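You operate a simulated robot arm through the tools that you are given. There is no shell and no other tool. Be economical: measure what you need, move in short steps, check, and stop when the job is done.

You are at the controls of a simulated robot arm. One attempt, no reset.

Task
Put the steel cube marked "L3" from the top of the steel bench on top of the white tin and the steel cube labelled "J7" on top of the gold brass round flange there.
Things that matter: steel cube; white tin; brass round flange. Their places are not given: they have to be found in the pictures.

Only the result counts: the job must be done as asked and must still hold three seconds after the hand-in. Knocking over, shifting, dropping, spilling or breaking anything else fails it.

Robot
A 6-joint arm with a two-finger parallel gripper, fixed in place. Base frame: the origin is at the foot of the arm, x ahead of it, y to its left, z up; the work surface is at about z = 0.9. Lengths are in m, angles in degrees, forces in N, time in s.
With the tool pointing down near the work surface it reaches from about 0.24 to 0.66 m from the base axis. Its first joint turns from -66.0 to 66.0 degrees. Payload 2.9 kg.
Tool frame: the origin (TCP) lies between the finger pads and is the grasp point; the fingertips stand 0.03 m ahead of it; z points along the fingers, y is the line along which they close. The gripper opens to 0.11 m. The fingers are 0.02 m wide and 0.01 m thick; the gripper's body (0.048 by 0.112 m) begins 0.055 m behind the TCP.
Orientation is told as [roll, pitch, yaw] about the base's x, y, z axes, in that order, counted from this pose: with the fingers straight down and closing along the base's y, the tool's x points along the base's -x, its y along +y and its z along -z.

Tools
- The arm moves only by the tool jog_arm. Its argument "steps" is one flat list of numbers, 7 for each row, row after row: the turn, a rotation vector about the tool's x, y, z in degrees, then the shift along the tool's x, y, z in m, then the finger opening in m, from 0 to 0.11. In form: [rx, ry, rz, x, y, z, claw, rx, ry, rz, x, y, z, claw, ...]. A call has 1 to 20 rows; each row is the pose to reach, as a shift and turn from the pose commanded when the call began, along the tool's axes at that moment. Rows are played at 5 a second. More than 0.05 m and 8.6 degrees between two rows, or a gripper value outside its range, and nothing of the call is played. Where a pose cannot be reached the arm comes as near as it can. A force on the tool above 40 N (or 10 N above the force at the start of the call, whichever is more), or a blocked arm, ends the call early, and 0.2 s more pass. Each finger travels about 0.108 m/s and halts on what it meets, pressing with about 21 N; the grip force reading is that of the motor and also rises with nothing between the fingers. The clock runs only during rows and for 0.2 s after the last one: add rows that repeat a pose to give the fingers time. The reply holds the time, the measured pose of the TCP, the force on the tool along the base axes, the opening and the grip force, in the units named above and with some noise, and new pictures: "pictures" is both (left out), scene, wrist or none.
- Cameras (640 x 400 px; columns grow to the right, rows downward): "scene" is fixed at [0.0757, 0.4335, 1.3856]; the picture's right is [-0.77, -0.64, 0.00], its down [-0.37, 0.45, -0.81] and it looks along [0.52, -0.63, -0.58] (base axes); focal length 316 px, centre (320, 200). "wrist" rides on the gripper at [-0.036, 0, -0.057] in the tool frame; the picture's right is [0.00, -1.00, 0.00], its down [0.97, 0.00, -0.24] and it looks along [0.24, 0.00, 0.97] (tool axes); focal length 218 px, centre (320, 200).
- locate(camera, pixels): there is no depth. For up to 12 entries [column, row, z] of the newest picture of that camera ("zoom" is the newest enlarged one), the place [x, y] in the base frame at which the ray of that pixel passes the height z, good to about 0.002 m. No time passes.
- inspect(camera, box): a new picture of the part [left, top, right, bottom] of that camera's present view, enlarged. No time passes.
- hand_in(): hands the job in; it is judged then, once.

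Keep the steps short. Do not move on a guess: measure, check each grasp and each placing, and mend mistakes. In all there are 60 turns and 120 pictures (those below and enlarged ones count). Leave the gripper open and the arm clear of the work at the hand-in unless told otherwise, and finish with a single line.

The tools are called as a command line: name --argument value ..., lists and objects as JSON in quotes. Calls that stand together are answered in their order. jog_arm: Moves the arm, as the interface text tells. Its arguments: {"type":"object","properties":{"steps":{"type":"array"},"pictures":{"type":"string","enum":["both","scene","wrist","none"]}},"required":["steps"]} The other tools are called the same way: locate (camera, pixels) gives the place at which the rays of pixels pass given heights; inspect (camera, box) takes an enlarged picture of a part of a camera's view; hand_in () hands the job in.

At the start:

```text
clock: 0.0
tool_pos: [0.351, -0.2528, 1.1503]
orientation: [0.0, 0.0, 0.0]
ft_force: [-0.2, -0.7, 0.1]
finger_gap: 0.1101
grip_force: 0.1
```

scene: 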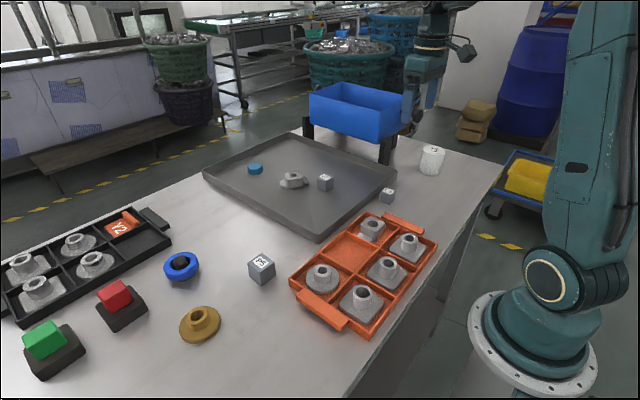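
wrist: 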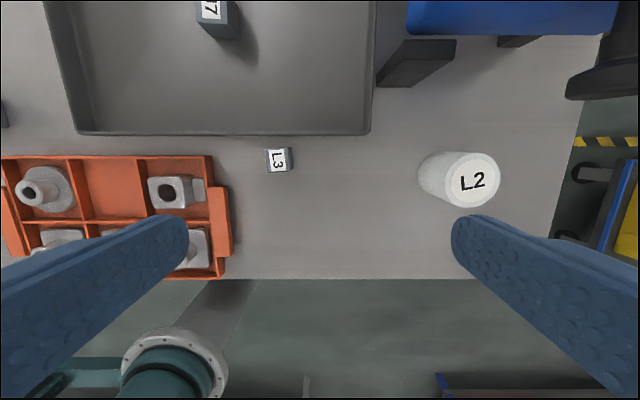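

The scene shows three cubes near (325,182), (387,196) and (261,269), a white tin at (432,160) and a brass flange at (200,322). I'll enlarge these to read the labels.

inspect --camera "scene" --box '[300, 140, 460, 240]'

inspect --camera "scene" --box '[160, 240, 320, 340]'

inspect --camera "wrist" --box '[180, 0, 340, 200]'

locate --camera "wrist" --pixels '[[266, 150, 0.93], [289, 148, 0.93], [267, 172, 0.93], [292, 171, 0.93], [448, 181, 0.97], [499, 181, 0.97], [473, 155, 0.97], [473, 207, 0.97], [420, 180, 0.9]]'

```text
4.00 times, centred on (380, 190) of scene
```

zoom: 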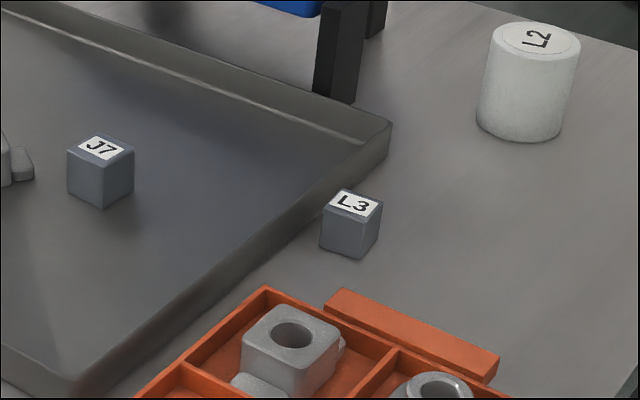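

```text
4.00 times, centred on (240, 290) of scene
```

zoom: 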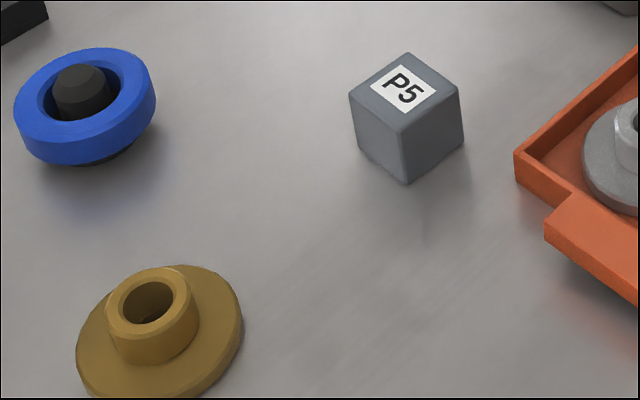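

```text
2.00 times, centred on (260, 100) of wrist
```

zoom: 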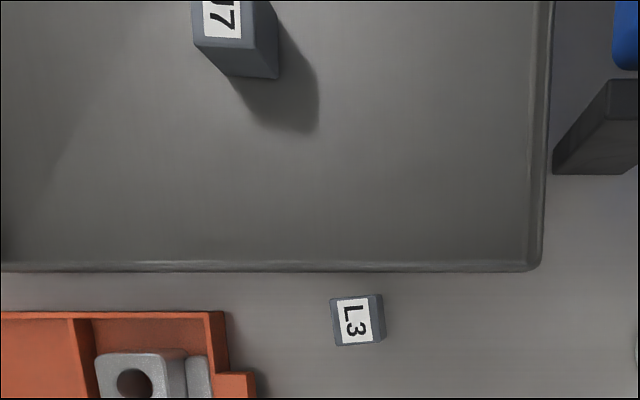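

```text
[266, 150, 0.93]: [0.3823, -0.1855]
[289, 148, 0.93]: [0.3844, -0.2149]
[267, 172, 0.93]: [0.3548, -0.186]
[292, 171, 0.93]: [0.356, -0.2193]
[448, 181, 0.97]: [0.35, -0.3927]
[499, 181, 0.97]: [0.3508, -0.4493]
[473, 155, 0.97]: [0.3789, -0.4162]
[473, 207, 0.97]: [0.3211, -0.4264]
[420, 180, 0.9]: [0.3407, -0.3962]
```

L3 is on the bench at scene (388,191), J7 is in the tray at (325,176), and P5 is a distractor. I'll triangulate the heights with scene rays at several z values.

locate --camera "scene" --pixels '[[433.75, 149.5, 0.95], [433.75, 149.5, 0.97], [433.75, 149.5, 0.99], [388.75, 190.75, 0.92], [388.75, 190.75, 0.93], [388.75, 190.75, 0.94], [325, 177, 0.93], [325, 177, 0.95], [197.5, 315, 0.9], [197.5, 315, 0.93], [204, 331, 0.9], [193, 312, 0.93]]'

locate --camera "wrist" --pixels '[[473, 181, 0.95], [473, 181, 0.97], [473, 181, 0.99], [276, 160, 0.92], [276, 160, 0.93], [276, 160, 0.94], [210, 10, 0.93], [210, 10, 0.95]]'

```text
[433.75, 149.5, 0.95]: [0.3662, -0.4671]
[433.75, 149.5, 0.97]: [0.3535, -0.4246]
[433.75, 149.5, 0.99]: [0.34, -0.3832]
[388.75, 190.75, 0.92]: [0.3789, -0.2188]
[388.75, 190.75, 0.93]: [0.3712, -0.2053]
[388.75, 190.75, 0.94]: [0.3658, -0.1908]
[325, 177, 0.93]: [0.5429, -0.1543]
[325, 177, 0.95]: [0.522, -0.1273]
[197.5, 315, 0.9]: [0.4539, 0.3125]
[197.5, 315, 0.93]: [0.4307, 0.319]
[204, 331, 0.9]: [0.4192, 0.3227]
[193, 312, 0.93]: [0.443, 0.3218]
```

```text
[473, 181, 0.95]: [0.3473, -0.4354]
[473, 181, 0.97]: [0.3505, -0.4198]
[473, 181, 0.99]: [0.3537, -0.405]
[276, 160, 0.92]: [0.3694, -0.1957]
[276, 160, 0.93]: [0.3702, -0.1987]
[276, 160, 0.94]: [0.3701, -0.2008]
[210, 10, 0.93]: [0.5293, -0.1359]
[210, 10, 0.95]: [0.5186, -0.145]
```

The tin top is at about (0.352,-0.420) at z≈0.971. L3 is at about (0.370,-0.200) with its top near 0.933, and J7 is at about (0.53,-0.14) with its top near 0.94. Next I move above L3 for a closer look.

jog_arm --steps '[0, 0, 0, -0.01, 0.027, 0.03, 0.09, 0, 0, 0, -0.019, 0.053, 0.06, 0.07, 0, 0, 0, -0.019, 0.053, 0.1, 0.07, 0, 0, 0, -0.019, 0.053, 0.1, 0.07]' --pictures "wrist"

```text
clock: 1.0
tool_pos: [0.3717, -0.2006, 1.0469]
orientation: [-0.1, 0.0, 0.0]
ft_force: [0.0, 0.3, 0.2]
finger_gap: 0.0698
grip_force: 0.0
```

wrist: 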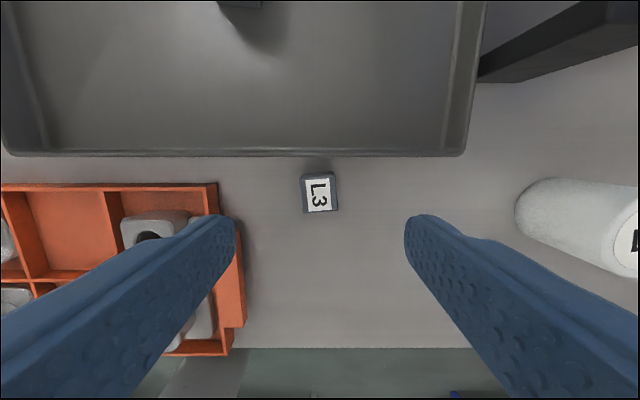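

inspect --camera "wrist" --box '[280, 160, 360, 230]'

```text
5.71 times, centred on (320, 195) of wrist
```

zoom: 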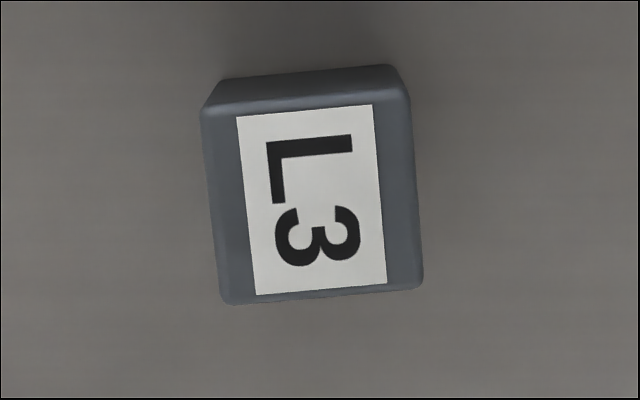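

The cube is turned about 5.5° counter-clockwise as seen from above. I'll locate its top corners.

locate --camera "zoom" --pixels '[[201, 112, 0.932], [410, 97, 0.932], [422, 288, 0.932], [225, 303, 0.932], [312, 200, 0.932]]'

locate --camera "wrist" --pixels '[[470, 150, 0.92], [240, 200, 0.92], [219, 184, 0.92]]'

```text
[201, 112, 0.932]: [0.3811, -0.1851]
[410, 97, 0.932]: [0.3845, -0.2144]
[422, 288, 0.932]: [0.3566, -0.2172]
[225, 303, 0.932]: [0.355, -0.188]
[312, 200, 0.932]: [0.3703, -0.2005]
```

```text
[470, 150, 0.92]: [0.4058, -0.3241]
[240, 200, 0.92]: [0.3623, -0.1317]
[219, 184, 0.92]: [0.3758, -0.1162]
```

The centre is (0.3693,-0.2012) and the side about 0.029. I turn by 5.5° and descend to just above grasp height.

jog_arm --steps '[0, 0, -5.5, 0.001, -0.001, 0.03, 0.07, 0, 0, -5.5, 0.001, -0.001, 0.07, 0.07, 0, 0, -5.5, 0.001, -0.001, 0.1, 0.07, 0, 0, -5.5, 0.001, -0.001, 0.11, 0.07, 0, 0, -5.5, 0.001, -0.001, 0.11, 0.07]' --pictures "both"

```text
clock: 2.2
tool_pos: [0.3699, -0.2033, 0.9396]
orientation: [0.0, 0.0, 5.4]
ft_force: [-0.3, 0.0, -0.3]
finger_gap: 0.07
grip_force: 0.1
```

scene: 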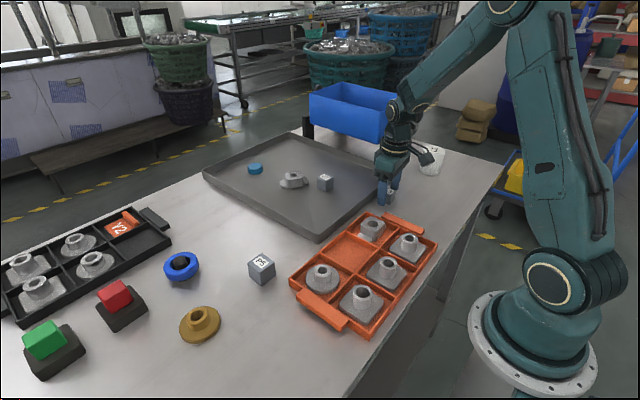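
wrist: 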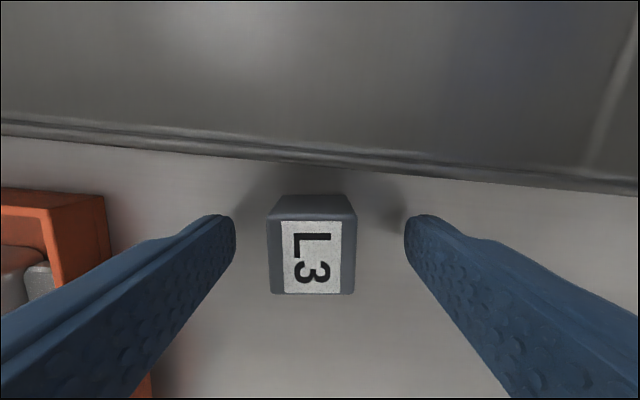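

The cube's centre column is 311 and the fingers' middle is 320. I'll check where its top lies relative to the TCP.

locate --camera "wrist" --pixels '[[267, 220, 0.93], [357, 218, 0.93], [267, 294, 0.93], [355, 294, 0.93]]'

```text
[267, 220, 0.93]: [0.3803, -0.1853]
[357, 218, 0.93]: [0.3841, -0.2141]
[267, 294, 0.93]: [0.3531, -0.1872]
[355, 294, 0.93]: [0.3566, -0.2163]
```

The centre is (0.3685,-0.2007), so I shift +0.002 in y, go down 0.004 and close.

jog_arm --steps '[0, 0, 0, 0.001, 0.002, 0.004, 0.07, 0, 0, 0, 0.001, 0.002, 0.004, 0.045, 0, 0, 0, 0.001, 0.002, 0.004, 0.02, 0, 0, 0, 0.001, 0.002, 0.004, 0.02, 0, 0, 0, 0.001, 0.002, 0.004, 0.02]' --pictures "wrist"

```text
clock: 3.4
tool_pos: [0.3685, -0.2017, 0.9366]
orientation: [0.1, 0.0, 5.5]
ft_force: [-0.5, -0.5, -0.3]
finger_gap: 0.0297
grip_force: 21.3
```

wrist: 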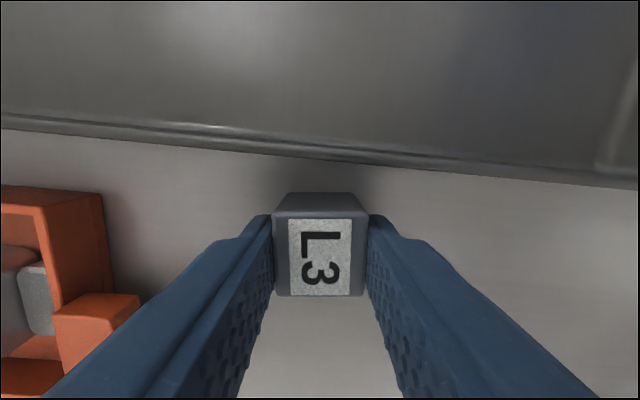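

L3 is gripped with a gap of 0.0297. I lift it and go halfway towards the tin, so the tin is visible from above.

jog_arm --steps '[0, 0, 0, 0, 0, -0.03, 0.02, 0, 0, 0, 0, 0, -0.07, 0.02, 0, 0, 0, 0, 0, -0.11, 0.02, 0, 0, 0, 0, 0, -0.15, 0.02, 0, 0, 0, 0.01, -0.04, -0.17, 0.02, 0, 0, 0, 0.02, -0.08, -0.17, 0.02, 0, 0, 0, 0.025, -0.12, -0.17, 0.02, 0, 0, 0, 0.025, -0.12, -0.17, 0.02]' --pictures "both"

```text
clock: 5.2
tool_pos: [0.3518, -0.3199, 1.1044]
orientation: [0.1, 0.0, 5.5]
ft_force: [0.9, -0.8, -0.7]
finger_gap: 0.0201
grip_force: 0.1
```

scene: 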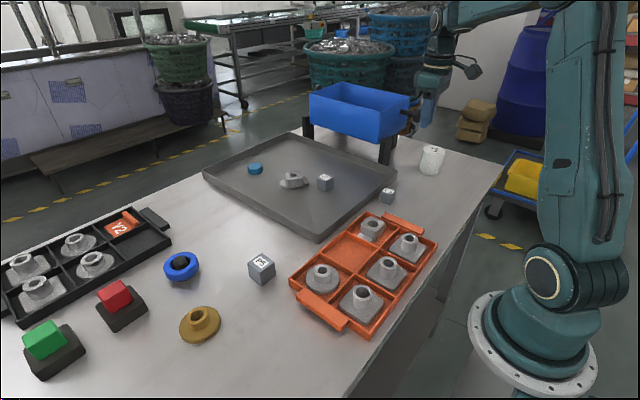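
wrist: 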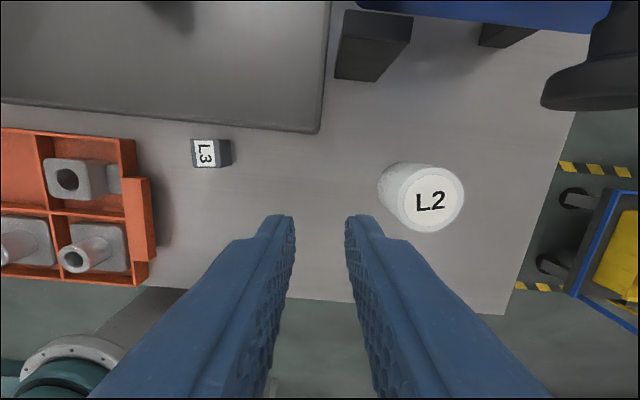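

The gap now reads 0.0201 with no grip force, and L3 is still at its place in the wrist view at (205,153): it slipped out as the lift began. I'll locate the tin and the cube from here, then regrasp lower and lift more slowly.

inspect --camera "wrist" --box '[170, 120, 250, 170]'

locate --camera "wrist" --pixels '[[434, 199, 0.971], [404, 199, 0.971], [464, 199, 0.971], [434, 167, 0.971], [434, 231, 0.971], [191, 140, 0.93], [215, 140, 0.93], [217, 166, 0.93], [193, 167, 0.93]]'

inspect --camera "scene" --box '[340, 140, 460, 220]'

```text
8.00 times, centred on (210, 145) of wrist
```

zoom: 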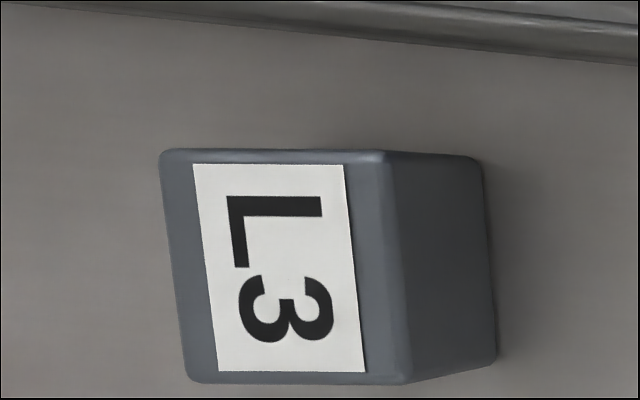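

```text
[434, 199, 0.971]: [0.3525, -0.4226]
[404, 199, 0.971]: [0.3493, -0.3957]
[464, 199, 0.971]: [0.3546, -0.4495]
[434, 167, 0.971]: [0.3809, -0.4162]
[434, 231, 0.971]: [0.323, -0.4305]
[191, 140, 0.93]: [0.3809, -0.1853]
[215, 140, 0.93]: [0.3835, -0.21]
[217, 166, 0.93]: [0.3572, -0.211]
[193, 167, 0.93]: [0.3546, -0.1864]
```

```text
5.00 times, centred on (400, 180) of scene
```

zoom: 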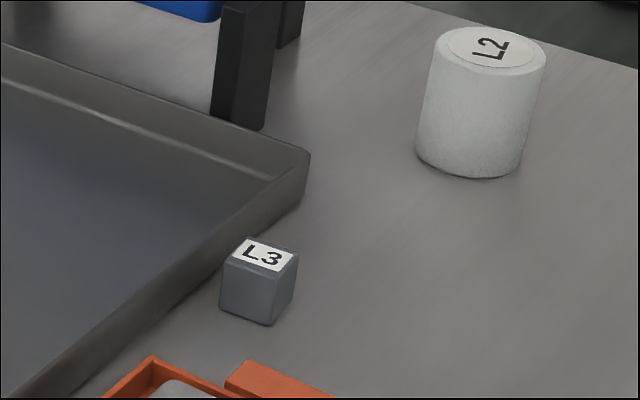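

The cube is unmoved at about (0.369,-0.199). I go back over it with the gripper open.

jog_arm --steps '[0, 0, 0, -0.01, 0.04, 0, 0.04, 0, 0, 0, -0.02, 0.08, 0, 0.06, 0, 0, 0, -0.025, 0.12, 0.02, 0.065, 0, 0, 0, -0.025, 0.12, 0.06, 0.065, 0, 0, 0, -0.025, 0.12, 0.1, 0.065, 0, 0, 0, -0.025, 0.12, 0.13, 0.065, 0, 0, 0, -0.025, 0.12, 0.16, 0.065, 0, 0, 0, -0.025, 0.12, 0.173, 0.065, 0, 0, 0, -0.025, 0.12, 0.173, 0.065]' --pictures "wrist"

```text
clock: 7.2
tool_pos: [0.368, -0.2003, 0.9311]
orientation: [0.0, -0.1, 5.5]
ft_force: [0.0, 0.0, 0.3]
finger_gap: 0.0655
grip_force: 0.2
```

wrist: 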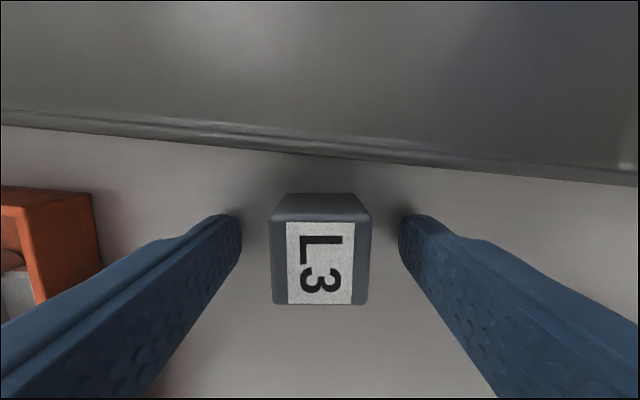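

The cube is centred between the fingers. I close fully with time to settle, then lift slowly by 0.01.

jog_arm --steps '[0, 0, 0, 0, 0, 0, 0.03, 0, 0, 0, 0, 0, 0, 0.0, 0, 0, 0, 0, 0, 0, 0.0, 0, 0, 0, 0, 0, 0, 0.0, 0, 0, 0, 0, 0, 0, 0.0, 0, 0, 0, 0, 0, -0.001, 0.0, 0, 0, 0, 0, 0, -0.003, 0.0, 0, 0, 0, 0, 0, -0.006, 0.0, 0, 0, 0, 0, 0, -0.01, 0.0, 0, 0, 0, 0, 0, -0.01, 0.0]' --pictures "wrist"

```text
clock: 9.4
tool_pos: [0.3682, -0.1988, 0.9437]
orientation: [0.1, 0.0, 5.5]
ft_force: [0.0, 0.7, -1.9]
finger_gap: 0.0298
grip_force: 20.9
```

wrist: 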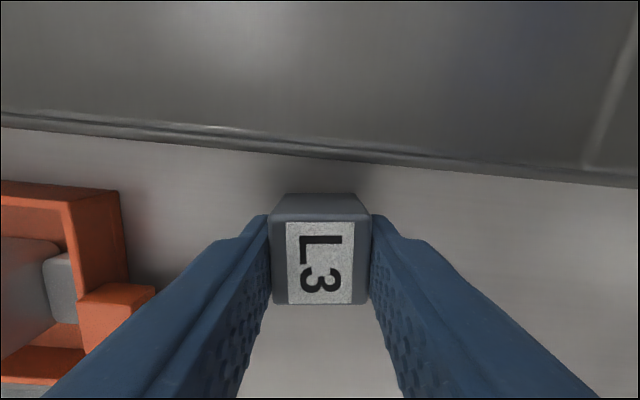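

The cube kept its place in the view and the tool now carries -1.9 N, so it is lifted. I keep raising it with gentle steps.

jog_arm --steps '[0, 0, 0, 0, 0, -0.001, 0, 0, 0, 0, 0, 0, -0.003, 0, 0, 0, 0, 0, 0, -0.006, 0, 0, 0, 0, 0, 0, -0.01, 0, 0, 0, 0, 0, 0, -0.015, 0, 0, 0, 0, 0, 0, -0.021, 0, 0, 0, 0, 0, 0, -0.028, 0, 0, 0, 0, 0, 0, -0.036, 0, 0, 0, 0, 0, 0, -0.044, 0, 0, 0, 0, 0, 0, -0.052, 0, 0, 0, 0, 0, 0, -0.06, 0, 0, 0, 0, 0, 0, -0.068, 0, 0, 0, 0, 0, 0, -0.076, 0, 0, 0, 0, 0, 0, -0.083, 0, 0, 0, 0, 0, 0, -0.089, 0, 0, 0, 0, 0, 0, -0.094, 0, 0, 0, 0, 0, 0, -0.097, 0, 0, 0, 0, 0, 0, -0.099, 0, 0, 0, 0, 0, 0, -0.1, 0, 0, 0, 0, 0, 0, -0.1, 0]' --pictures "wrist"

```text
clock: 13.6
tool_pos: [0.3673, -0.1984, 1.0422]
orientation: [0.1, 0.1, 5.5]
ft_force: [-0.2, -0.2, -2.2]
finger_gap: 0.0296
grip_force: 21.3
```

wrist: 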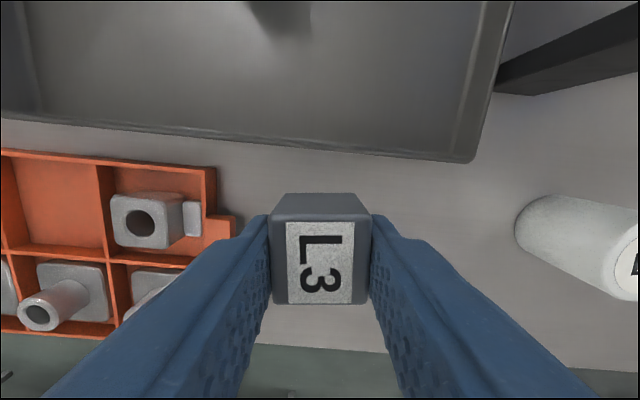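

It is still held firmly. Now I move smoothly sideways to above the tin at (0.352,-0.4225).

jog_arm --steps '[0, 0, 0, 0.0003, -0.002, 0, 0, 0, 0, 0, 0.0013, -0.0075, 0, 0, 0, 0, 0, 0.0028, -0.0163, 0, 0, 0, 0, 0, 0.0048, -0.0278, 0, 0, 0, 0, 0, 0.0071, -0.0415, 0, 0, 0, 0, 0, 0.0098, -0.057, 0, 0, 0, 0, 0, 0.0127, -0.074, 0, 0, 0, 0, 0, 0.0157, -0.0919, 0, 0, 0, 0, 0, 0.0189, -0.11, 0, 0, 0, 0, 0, 0.022, -0.1282, 0, 0, 0, 0, 0, 0.025, -0.146, 0, 0, 0, 0, 0, 0.0279, -0.163, 0, 0, 0, 0, 0, 0.0306, -0.1785, 0, 0, 0, 0, 0, 0.0329, -0.1922, 0, 0, 0, 0, 0, 0.0349, -0.2037, 0, 0, 0, 0, 0, 0.0364, -0.2125, 0, 0, 0, 0, 0, 0.0374, -0.218, 0, 0, 0, 0, 0, 0.0377, -0.22, 0, 0, 0, 0, 0, 0.0377, -0.22, 0, 0]' --pictures "both"

```text
clock: 17.6
tool_pos: [0.3508, -0.4225, 1.0423]
orientation: [0.0, 0.1, 5.5]
ft_force: [-0.7, 0.2, -2.9]
finger_gap: 0.0297
grip_force: 20.8
```

scene: 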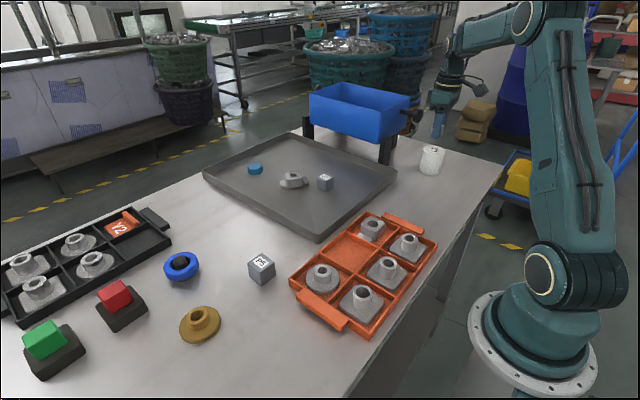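
wrist: 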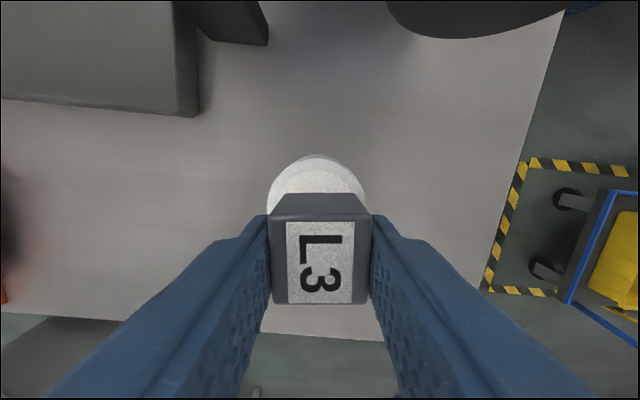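

The cube is centred over the tin left to right. I check the tin's far edge in this view and go down most of the way.

locate --camera "wrist" --pixels '[[318, 164, 0.971], [268, 200, 0.971], [366, 200, 0.971]]'

jog_arm --steps '[0, 0, 0, 0, 0, 0.001, 0, 0, 0, 0, 0, 0, 0.004, 0, 0, 0, 0, 0, 0, 0.008, 0, 0, 0, 0, 0, 0, 0.013, 0, 0, 0, 0, 0, 0, 0.018, 0, 0, 0, 0, 0, 0, 0.023, 0, 0, 0, 0, 0, 0, 0.027, 0, 0, 0, 0, 0, 0, 0.03, 0, 0, 0, 0, 0, 0, 0.032, 0, 0, 0, 0, 0, 0, 0.033, 0, 0, 0, 0, 0, 0, 0.033, 0]' --pictures "both"

```text
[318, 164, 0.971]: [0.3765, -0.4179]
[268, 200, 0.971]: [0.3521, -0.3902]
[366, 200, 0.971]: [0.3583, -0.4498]
```

```text
clock: 20.0
tool_pos: [0.3525, -0.4217, 1.0107]
orientation: [-0.1, 0.0, 5.5]
ft_force: [-0.2, -0.2, -2.0]
finger_gap: 0.0298
grip_force: 20.9
```

scene: 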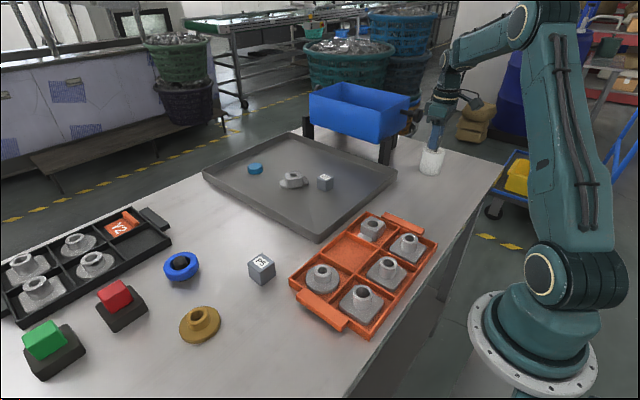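
wrist: 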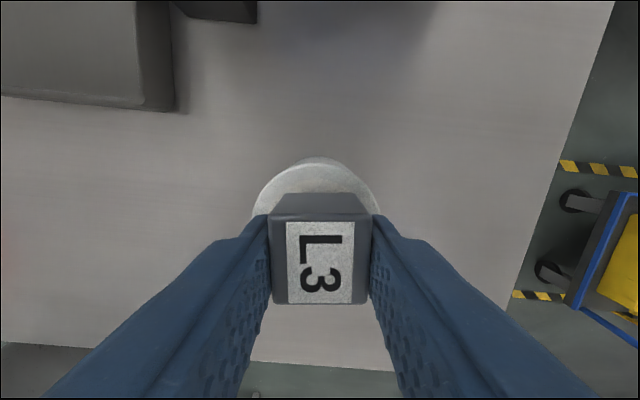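

It is well centred on the tin. I approach contact slowly.

jog_arm --steps '[0, 0, 0, 0, 0, 0.001, 0, 0, 0, 0, 0, 0, 0.002, 0, 0, 0, 0, 0, 0, 0.003, 0, 0, 0, 0, 0, 0, 0.004, 0, 0, 0, 0, 0, 0, 0.005, 0, 0, 0, 0, 0, 0, 0.005, 0]' --pictures "none"

inspect --camera "scene" --box '[395, 120, 475, 180]'

```text
clock: 21.4
tool_pos: [0.3515, -0.4224, 1.0069]
orientation: [0.0, 0.0, 5.5]
ft_force: [0.4, -1.1, -1.9]
finger_gap: 0.0299
grip_force: 20.7
```

```text
6.67 times, centred on (435, 150) of scene
```

zoom: 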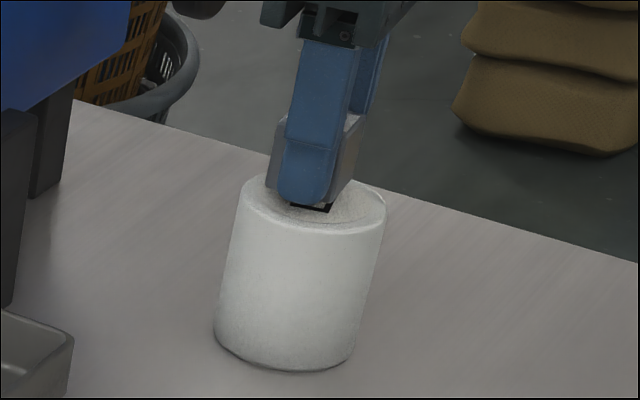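

Nearly touching, and the force is unchanged. I go down 0.002 more.

jog_arm --steps '[0, 0, 0, 0, 0, 0.001, 0, 0, 0, 0, 0, 0, 0.002, 0, 0, 0, 0, 0, 0, 0.002, 0]' --pictures "none"

```text
clock: 22.2
tool_pos: [0.3514, -0.4226, 1.0019]
orientation: [0.0, 0.0, 5.5]
ft_force: [0.2, -0.3, -3.2]
finger_gap: 0.03
grip_force: 21.3
```

jog_arm --steps '[0, 0, 0, 0, 0, 0.001, 0, 0, 0, 0, 0, 0, 0.001, 0]' --pictures "none"

inspect --camera "scene" --box '[415, 130, 455, 160]'

```text
clock: 22.8
tool_pos: [0.3518, -0.4229, 1.0016]
orientation: [-0.1, 0.1, 5.5]
ft_force: [-0.7, 0.6, -0.4]
finger_gap: 0.0301
grip_force: 20.7
```

```text
13.33 times, centred on (435, 145) of scene
```

zoom: 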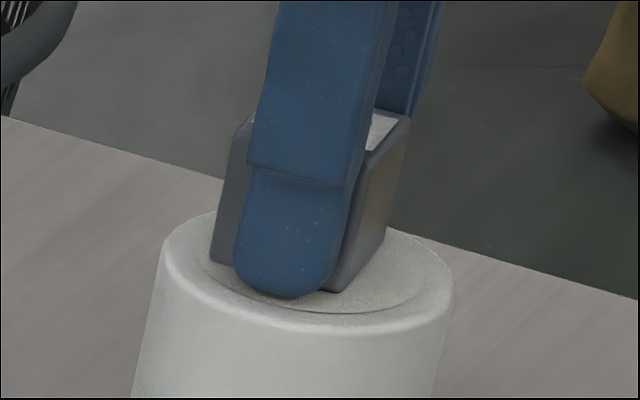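

The carried weight has dropped to -0.4 N, so the cube is resting on the tin. I open slowly and rise.

jog_arm --steps '[0, 0, 0, 0, 0, 0.0003, 0, 0, 0, 0, 0, 0, 0.0003, 0.032, 0, 0, 0, 0, 0, 0.0003, 0.045, 0, 0, 0, 0, 0, 0.0003, 0.06, 0, 0, 0, 0, 0, 0.0003, 0.06, 0, 0, 0, 0, 0, -0.02, 0.06, 0, 0, 0, 0, 0, -0.06, 0.06, 0, 0, 0, 0, 0, -0.1, 0.06, 0, 0, 0, 0, 0, -0.12, 0.06, 0, 0, 0, 0, 0, -0.12, 0.06]' --pictures "both"

inspect --camera "scene" --box '[395, 120, 475, 180]'

```text
clock: 25.0
tool_pos: [0.3507, -0.4211, 1.1242]
orientation: [0.0, 0.0, 5.5]
ft_force: [-0.3, 0.6, 0.6]
finger_gap: 0.0599
grip_force: 0.1
```

scene: 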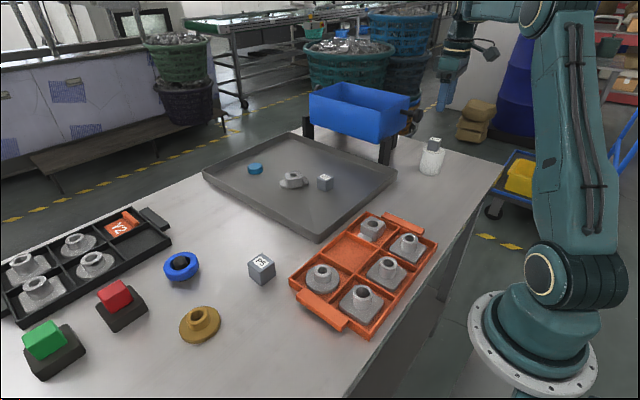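
wrist: 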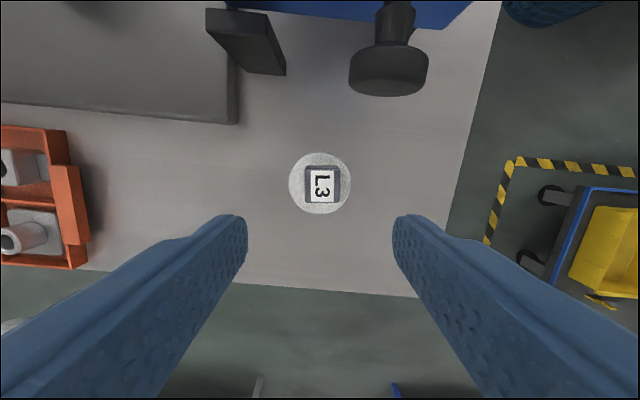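

```text
6.67 times, centred on (435, 150) of scene
```

zoom: 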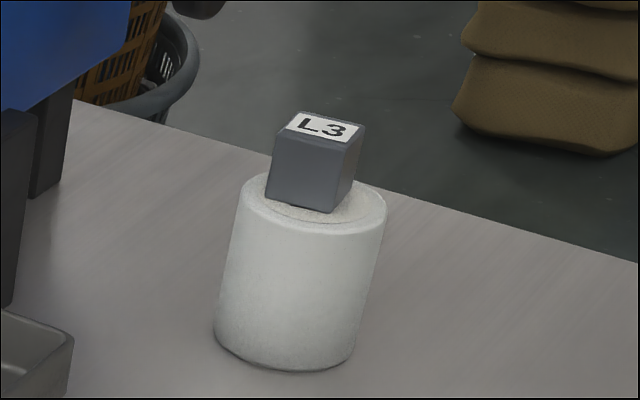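

L3 stands squarely on the tin. Now I move to view J7 in the tray, first sideways and then forward, to about (0.50,-0.14).

jog_arm --steps '[0, 0, 1, -0.004, 0.046, 0, 0.06, 0, 0, 2, -0.009, 0.092, 0, 0.06, 0, 0, 3, -0.013, 0.138, 0, 0.06, 0, 0, 4, -0.018, 0.184, 0, 0.06, 0, 0, 5.5, -0.022, 0.229, 0, 0.06, 0, 0, 5.5, -0.06, 0.238, 0, 0.06, 0, 0, 5.5, -0.1, 0.247, 0, 0.06, 0, 0, 5.5, -0.14, 0.256, 0, 0.06, 0, 0, 5.5, -0.176, 0.264, 0, 0.06, 0, 0, 5.5, -0.176, 0.264, 0, 0.06]' --pictures "both"

```text
clock: 27.2
tool_pos: [0.5027, -0.1429, 1.1187]
orientation: [0.1, 0.0, 0.0]
ft_force: [-0.6, -0.4, 0.5]
finger_gap: 0.0598
grip_force: 0.0
```

scene: 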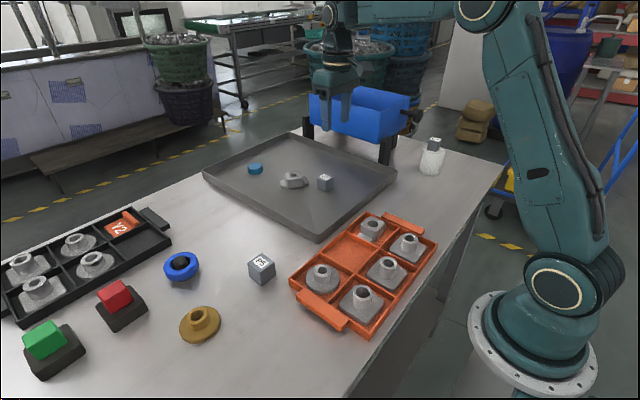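
wrist: 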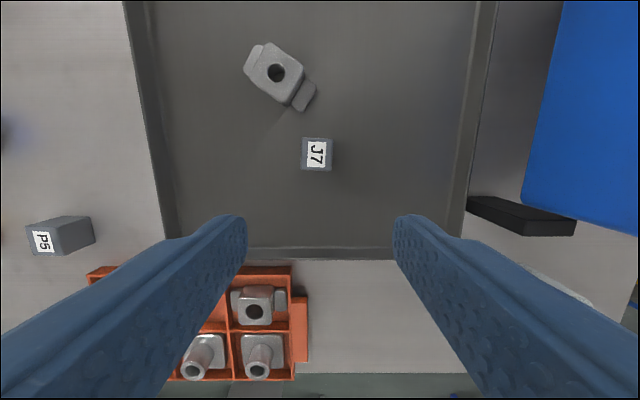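

inspect --camera "wrist" --box '[280, 130, 360, 180]'

inspect --camera "scene" --box '[285, 150, 365, 200]'

```text
8.00 times, centred on (320, 155) of wrist
```

zoom: 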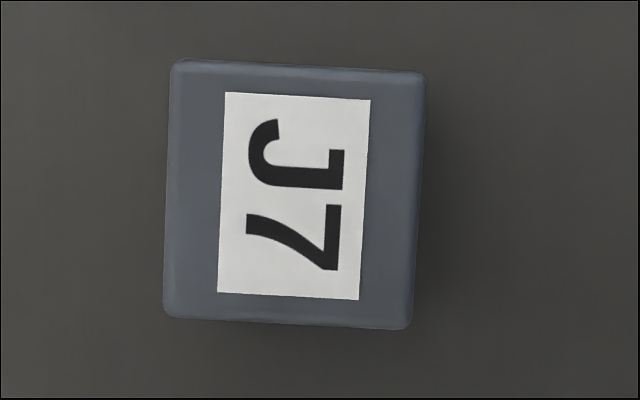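

```text
8.00 times, centred on (325, 175) of scene
```

zoom: 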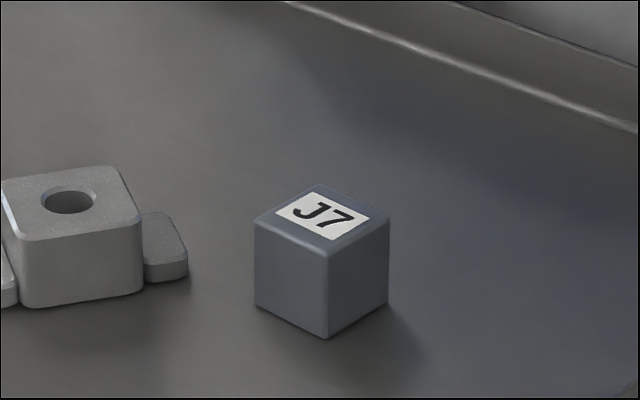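

J7 is turned about 2.7° clockwise. I triangulate its top centre.

locate --camera "scene" --pixels '[[325, 176.5, 0.93], [325, 176.5, 0.94], [325, 176.5, 0.95]]'

locate --camera "wrist" --pixels '[[317, 154.4, 0.93], [317, 154.4, 0.94], [317, 154.4, 0.95], [301.3, 137.7, 0.94], [333.4, 139.2, 0.94], [331.3, 171.1, 0.94], [300.5, 169.5, 0.94]]'

```text
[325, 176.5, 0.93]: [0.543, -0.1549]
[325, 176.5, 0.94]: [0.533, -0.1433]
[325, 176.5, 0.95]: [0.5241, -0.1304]
```

```text
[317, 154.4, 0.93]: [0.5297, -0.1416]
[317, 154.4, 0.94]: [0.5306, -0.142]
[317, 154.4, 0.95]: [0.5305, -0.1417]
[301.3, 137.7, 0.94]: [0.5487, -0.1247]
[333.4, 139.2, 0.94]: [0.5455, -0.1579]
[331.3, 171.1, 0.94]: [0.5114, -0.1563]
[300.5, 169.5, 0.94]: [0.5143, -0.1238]
```

J7's top is at z≈0.942, centre (0.530,-0.141), side ≈0.034. I move above it and descend partway.

jog_arm --steps '[0, 0, 2.6, -0.028, 0.001, 0.03, 0.07, 0, 0, 2.6, -0.028, 0.001, 0.07, 0.07, 0, 0, 2.6, -0.028, 0.001, 0.11, 0.07, 0, 0, 2.6, -0.028, 0.001, 0.145, 0.07, 0, 0, 2.6, -0.028, 0.001, 0.162, 0.07, 0, 0, 2.6, -0.028, 0.001, 0.162, 0.07]' --pictures "wrist"

```text
clock: 28.6
tool_pos: [0.5284, -0.1421, 0.9567]
orientation: [-0.1, 0.0, -2.6]
ft_force: [0.9, 0.4, 0.3]
finger_gap: 0.07
grip_force: 0.2
```

wrist: 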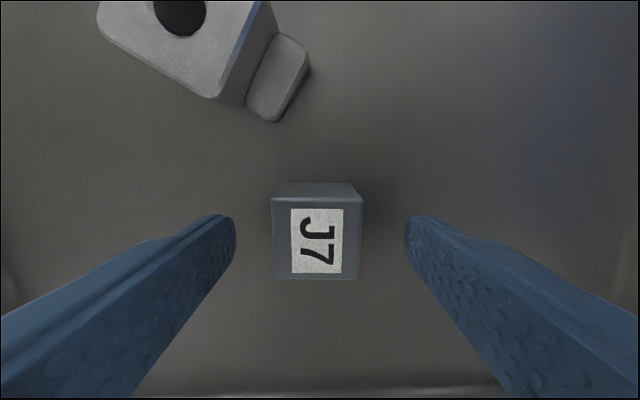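

The cube sits centrally (columns 272–363). I check its centre in x and descend 0.014.

locate --camera "wrist" --pixels '[[272, 202, 0.942], [362, 202, 0.942], [274, 279, 0.942], [362, 279, 0.942]]'

jog_arm --steps '[0, 0, 0, 0, 0.001, 0.007, 0.07, 0, 0, 0, 0, 0.001, 0.012, 0.07, 0, 0, 0, 0, 0.001, 0.014, 0.07, 0, 0, 0, 0, 0.001, 0.014, 0.07]' --pictures "wrist"

```text
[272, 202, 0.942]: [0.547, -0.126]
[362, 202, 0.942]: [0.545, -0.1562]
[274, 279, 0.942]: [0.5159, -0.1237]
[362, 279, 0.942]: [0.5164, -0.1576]
```

```text
clock: 29.6
tool_pos: [0.5306, -0.1395, 0.9467]
orientation: [0.0, 0.0, -2.6]
ft_force: [-0.4, -0.5, -0.1]
finger_gap: 0.0699
grip_force: 0.0
```

wrist: 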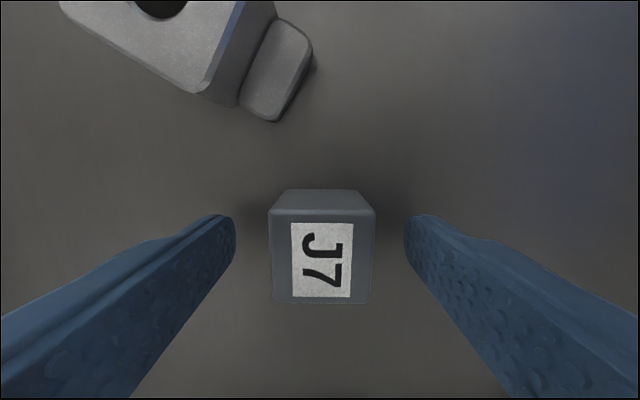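

I go down 0.004 more, close with settling time, then lift slowly.

jog_arm --steps '[0, 0, 0, 0, 0, 0.002, 0.07, 0, 0, 0, 0, 0, 0.004, 0.07, 0, 0, 0, 0, 0, 0.004, 0.04, 0, 0, 0, 0, 0, 0.004, 0.0, 0, 0, 0, 0, 0, 0.004, 0.0, 0, 0, 0, 0, 0, 0.004, 0.0, 0, 0, 0, 0, 0, 0.004, 0.0, 0, 0, 0, 0, 0, 0.003, 0.0, 0, 0, 0, 0, 0, 0.001, 0.0, 0, 0, 0, 0, 0, -0.002, 0.0, 0, 0, 0, 0, 0, -0.006, 0.0, 0, 0, 0, 0, 0, -0.008, 0.0, 0, 0, 0, 0, 0, -0.008, 0.0]' --pictures "wrist"

```text
clock: 32.4
tool_pos: [0.5295, -0.1401, 0.954]
orientation: [0.0, 0.0, -2.6]
ft_force: [-0.2, -0.3, -3.5]
finger_gap: 0.0338
grip_force: 21.4
```

wrist: 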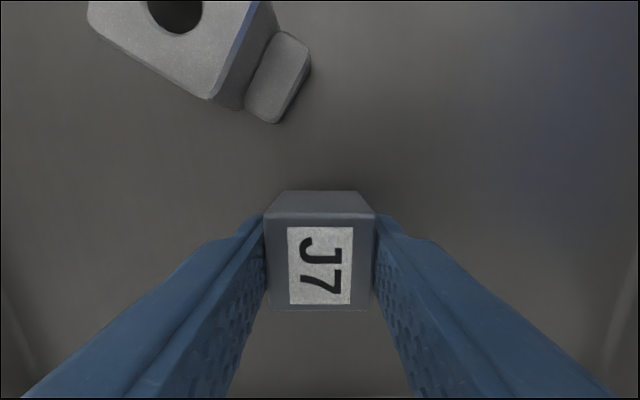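

It is held (-3.5 N, gap 0.034). I raise it gently by 0.11.

jog_arm --steps '[0, 0, 0, 0, 0, -0.001, 0, 0, 0, 0, 0, 0, -0.003, 0, 0, 0, 0, 0, 0, -0.006, 0, 0, 0, 0, 0, 0, -0.01, 0, 0, 0, 0, 0, 0, -0.015, 0, 0, 0, 0, 0, 0, -0.021, 0, 0, 0, 0, 0, 0, -0.028, 0, 0, 0, 0, 0, 0, -0.036, 0, 0, 0, 0, 0, 0, -0.044, 0, 0, 0, 0, 0, 0, -0.053, 0, 0, 0, 0, 0, 0, -0.062, 0, 0, 0, 0, 0, 0, -0.071, 0, 0, 0, 0, 0, 0, -0.08, 0, 0, 0, 0, 0, 0, -0.088, 0, 0, 0, 0, 0, 0, -0.095, 0, 0, 0, 0, 0, 0, -0.101, 0, 0, 0, 0, 0, 0, -0.105, 0, 0, 0, 0, 0, 0, -0.108, 0, 0, 0, 0, 0, 0, -0.11, 0, 0, 0, 0, 0, 0, -0.11, 0]' --pictures "wrist"

inspect --camera "scene" --box '[160, 290, 240, 350]'

```text
clock: 36.6
tool_pos: [0.5307, -0.1397, 1.0635]
orientation: [-0.1, 0.0, -2.6]
ft_force: [0.5, -0.6, -4.0]
finger_gap: 0.0339
grip_force: 21.2
```

wrist: 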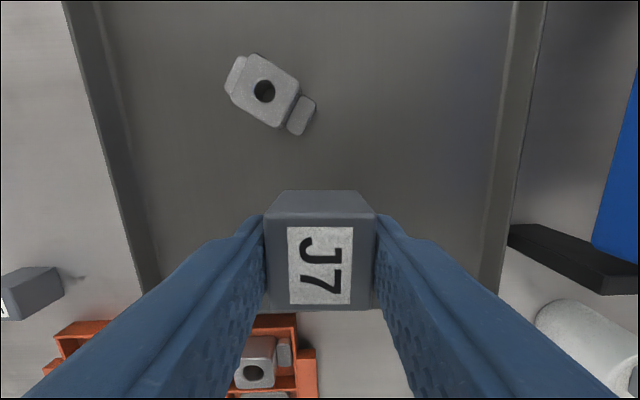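

```text
6.67 times, centred on (200, 320) of scene
```

zoom: 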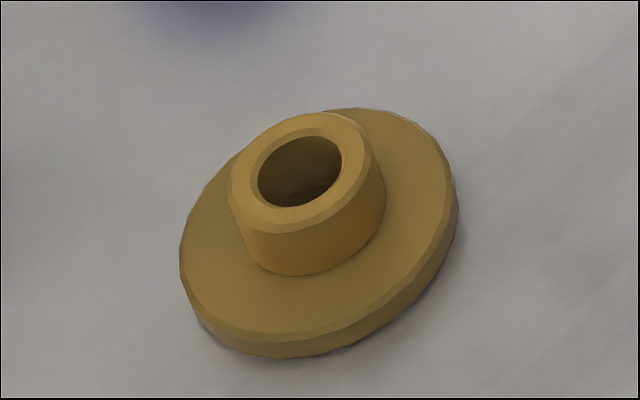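

J7 is held firmly. I carry it smoothly to about (0.44,0.18), so the wrist camera can see the flange on the left.

jog_arm --steps '[0, 0, 0, 0.0008, 0.0025, 0, 0, 0, 0, 0, 0.0032, 0.0098, 0, 0, 0, 0, 0, 0.007, 0.0211, 0, 0, 0, 0, 0, 0.0119, 0.0361, 0, 0, 0, 0, 0, 0.0179, 0.0541, 0, 0, 0, 0, 0, 0.0247, 0.0745, 0, 0, 0, 0, 0, 0.0321, 0.097, 0, 0, 0, 0, 0, 0.0399, 0.1207, 0, 0, 0, 0, 0, 0.0481, 0.1454, 0, 0, 0, 0, 0, 0.0563, 0.1702, 0, 0, 0, 0, 0, 0.0645, 0.1949, 0, 0, 0, 0, 0, 0.0723, 0.2186, 0, 0, 0, 0, 0, 0.0797, 0.2411, 0, 0, 0, 0, 0, 0.0865, 0.2615, 0, 0, 0, 0, 0, 0.0925, 0.2795, 0, 0, 0, 0, 0, 0.0974, 0.2945, 0, 0, 0, 0, 0, 0.1012, 0.3058, 0, 0, 0, 0, 0, 0.1036, 0.3131, 0, 0, 0, 0, 0, 0.1044, 0.3156, 0, 0, 0, 0, 0, 0.1044, 0.3156, 0, 0]' --pictures "both"

```text
clock: 40.8
tool_pos: [0.4398, 0.1797, 1.0647]
orientation: [0.0, 0.0, -2.7]
ft_force: [0.8, -0.2, -3.1]
finger_gap: 0.034
grip_force: 21.0
```

scene: 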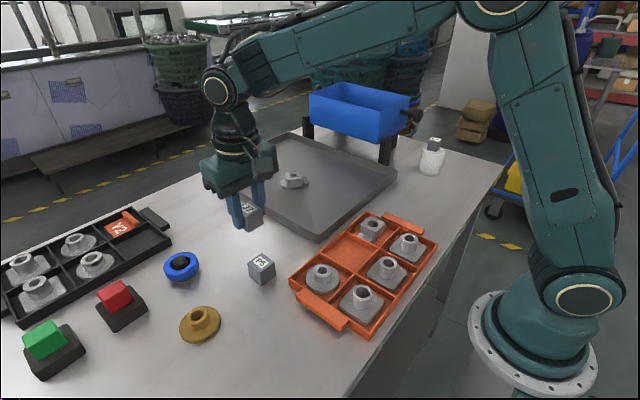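
wrist: 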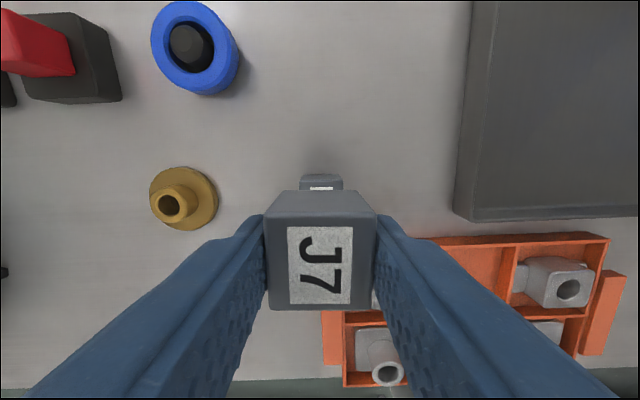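

The flange is at wrist (183,198) with its hub at (169,204). I enlarge it.

inspect --camera "wrist" --box '[140, 160, 230, 235]'

locate --camera "scene" --pixels '[[204.9, 315.8, 0.91], [204.9, 315.8, 0.92], [204.9, 315.8, 0.93], [204.9, 315.8, 0.94]]'

inspect --camera "scene" --box '[170, 295, 230, 350]'

```text
5.33 times, centred on (185, 198) of wrist
```

zoom: 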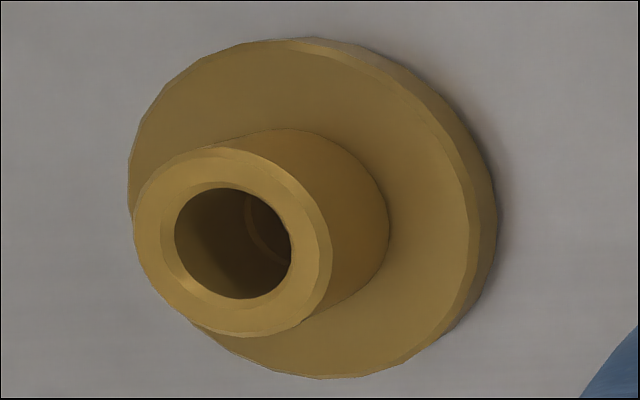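

```text
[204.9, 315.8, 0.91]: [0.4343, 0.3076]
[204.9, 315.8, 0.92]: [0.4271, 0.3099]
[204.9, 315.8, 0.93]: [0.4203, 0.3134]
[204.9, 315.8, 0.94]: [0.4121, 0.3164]
```

```text
7.27 times, centred on (200, 322) of scene
```

zoom: 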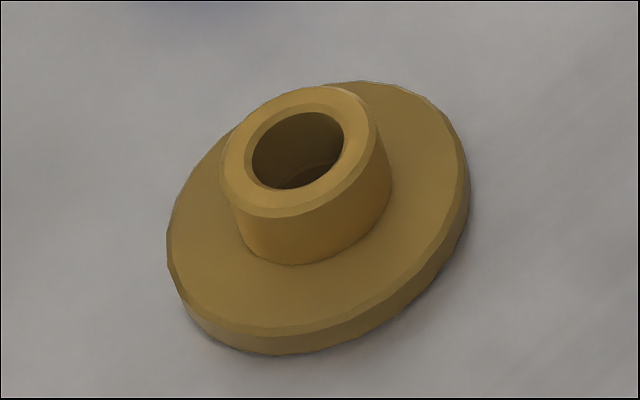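

The enlarged picture was wider than the box I asked for, so the hub centre is really at scene (197.0,315.8) and wrist (168.9,205.7). I triangulate again.

locate --camera "scene" --pixels '[[197, 315.8, 0.92], [197, 315.8, 0.93], [197, 315.8, 0.935], [197, 315.8, 0.94], [197, 315.8, 0.95]]'

locate --camera "wrist" --pixels '[[168.7, 205.7, 0.92], [168.7, 205.7, 0.93], [168.7, 205.7, 0.935], [168.7, 205.7, 0.94], [168.7, 205.7, 0.95], [150, 205.7, 0.935], [187, 205.7, 0.935]]'

```text
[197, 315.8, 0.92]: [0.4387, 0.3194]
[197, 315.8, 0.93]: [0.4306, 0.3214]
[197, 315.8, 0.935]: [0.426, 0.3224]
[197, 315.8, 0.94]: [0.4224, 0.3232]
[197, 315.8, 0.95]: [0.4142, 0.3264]
```

```text
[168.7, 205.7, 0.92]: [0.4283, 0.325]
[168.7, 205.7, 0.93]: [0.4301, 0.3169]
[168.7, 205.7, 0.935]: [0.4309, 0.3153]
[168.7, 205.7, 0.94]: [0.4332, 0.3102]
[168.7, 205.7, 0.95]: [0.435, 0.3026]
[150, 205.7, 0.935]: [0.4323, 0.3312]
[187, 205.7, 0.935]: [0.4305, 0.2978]
```

The hub top is at about (0.430,0.320), z≈0.927. I move above it at the current height.

jog_arm --steps '[0, 0, 0, 0.0002, 0.002, 0, 0, 0, 0, 0, 0.0009, 0.0077, 0, 0, 0, 0, 0, 0.0019, 0.0164, 0, 0, 0, 0, 0, 0.0033, 0.0276, 0, 0, 0, 0, 0, 0.0048, 0.0407, 0, 0, 0, 0, 0, 0.0065, 0.0549, 0, 0, 0, 0, 0, 0.0082, 0.0697, 0, 0, 0, 0, 0, 0.0099, 0.0845, 0, 0, 0, 0, 0, 0.0116, 0.0987, 0, 0, 0, 0, 0, 0.0131, 0.1118, 0, 0, 0, 0, 0, 0.0145, 0.123, 0, 0, 0, 0, 0, 0.0155, 0.1317, 0, 0, 0, 0, 0, 0.0162, 0.1374, 0, 0, 0, 0, 0, 0.0164, 0.1394, 0, 0, 0, 0, 0, 0.0164, 0.1394, 0, 0]' --pictures "both"

```text
clock: 44.0
tool_pos: [0.4305, 0.3212, 1.063]
orientation: [0.0, 0.0, -2.6]
ft_force: [0.8, 0.2, -2.3]
finger_gap: 0.034
grip_force: 21.2
```

scene: 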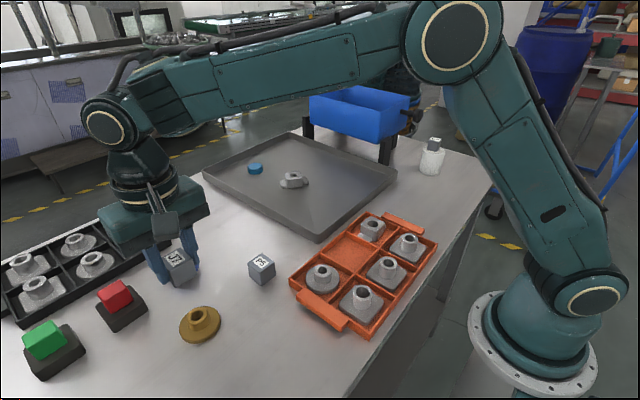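
wrist: 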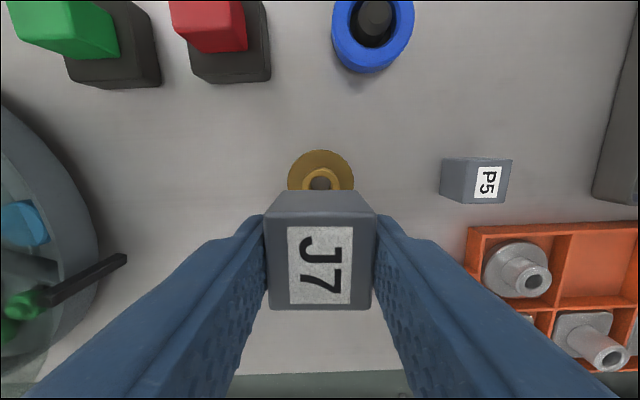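

Left to right the hub (column 320) lines up with the cube. I check its far edge in x.

inspect --camera "wrist" --box '[272, 140, 368, 200]'

```text
6.67 times, centred on (320, 170) of wrist
```

zoom: 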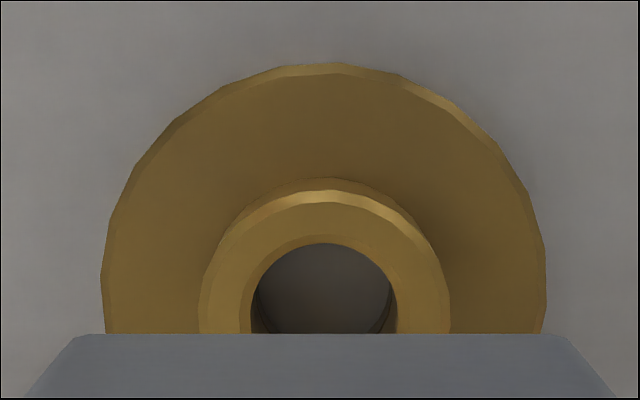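

locate --camera "zoom" --pixels '[[323, 313, 0.927], [323, 190, 0.927], [198, 313, 0.927], [450, 313, 0.927], [323, 242, 0.925]]'

```text
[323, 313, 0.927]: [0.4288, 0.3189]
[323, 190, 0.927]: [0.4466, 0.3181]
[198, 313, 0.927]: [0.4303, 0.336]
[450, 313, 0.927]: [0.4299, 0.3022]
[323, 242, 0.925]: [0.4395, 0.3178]
```

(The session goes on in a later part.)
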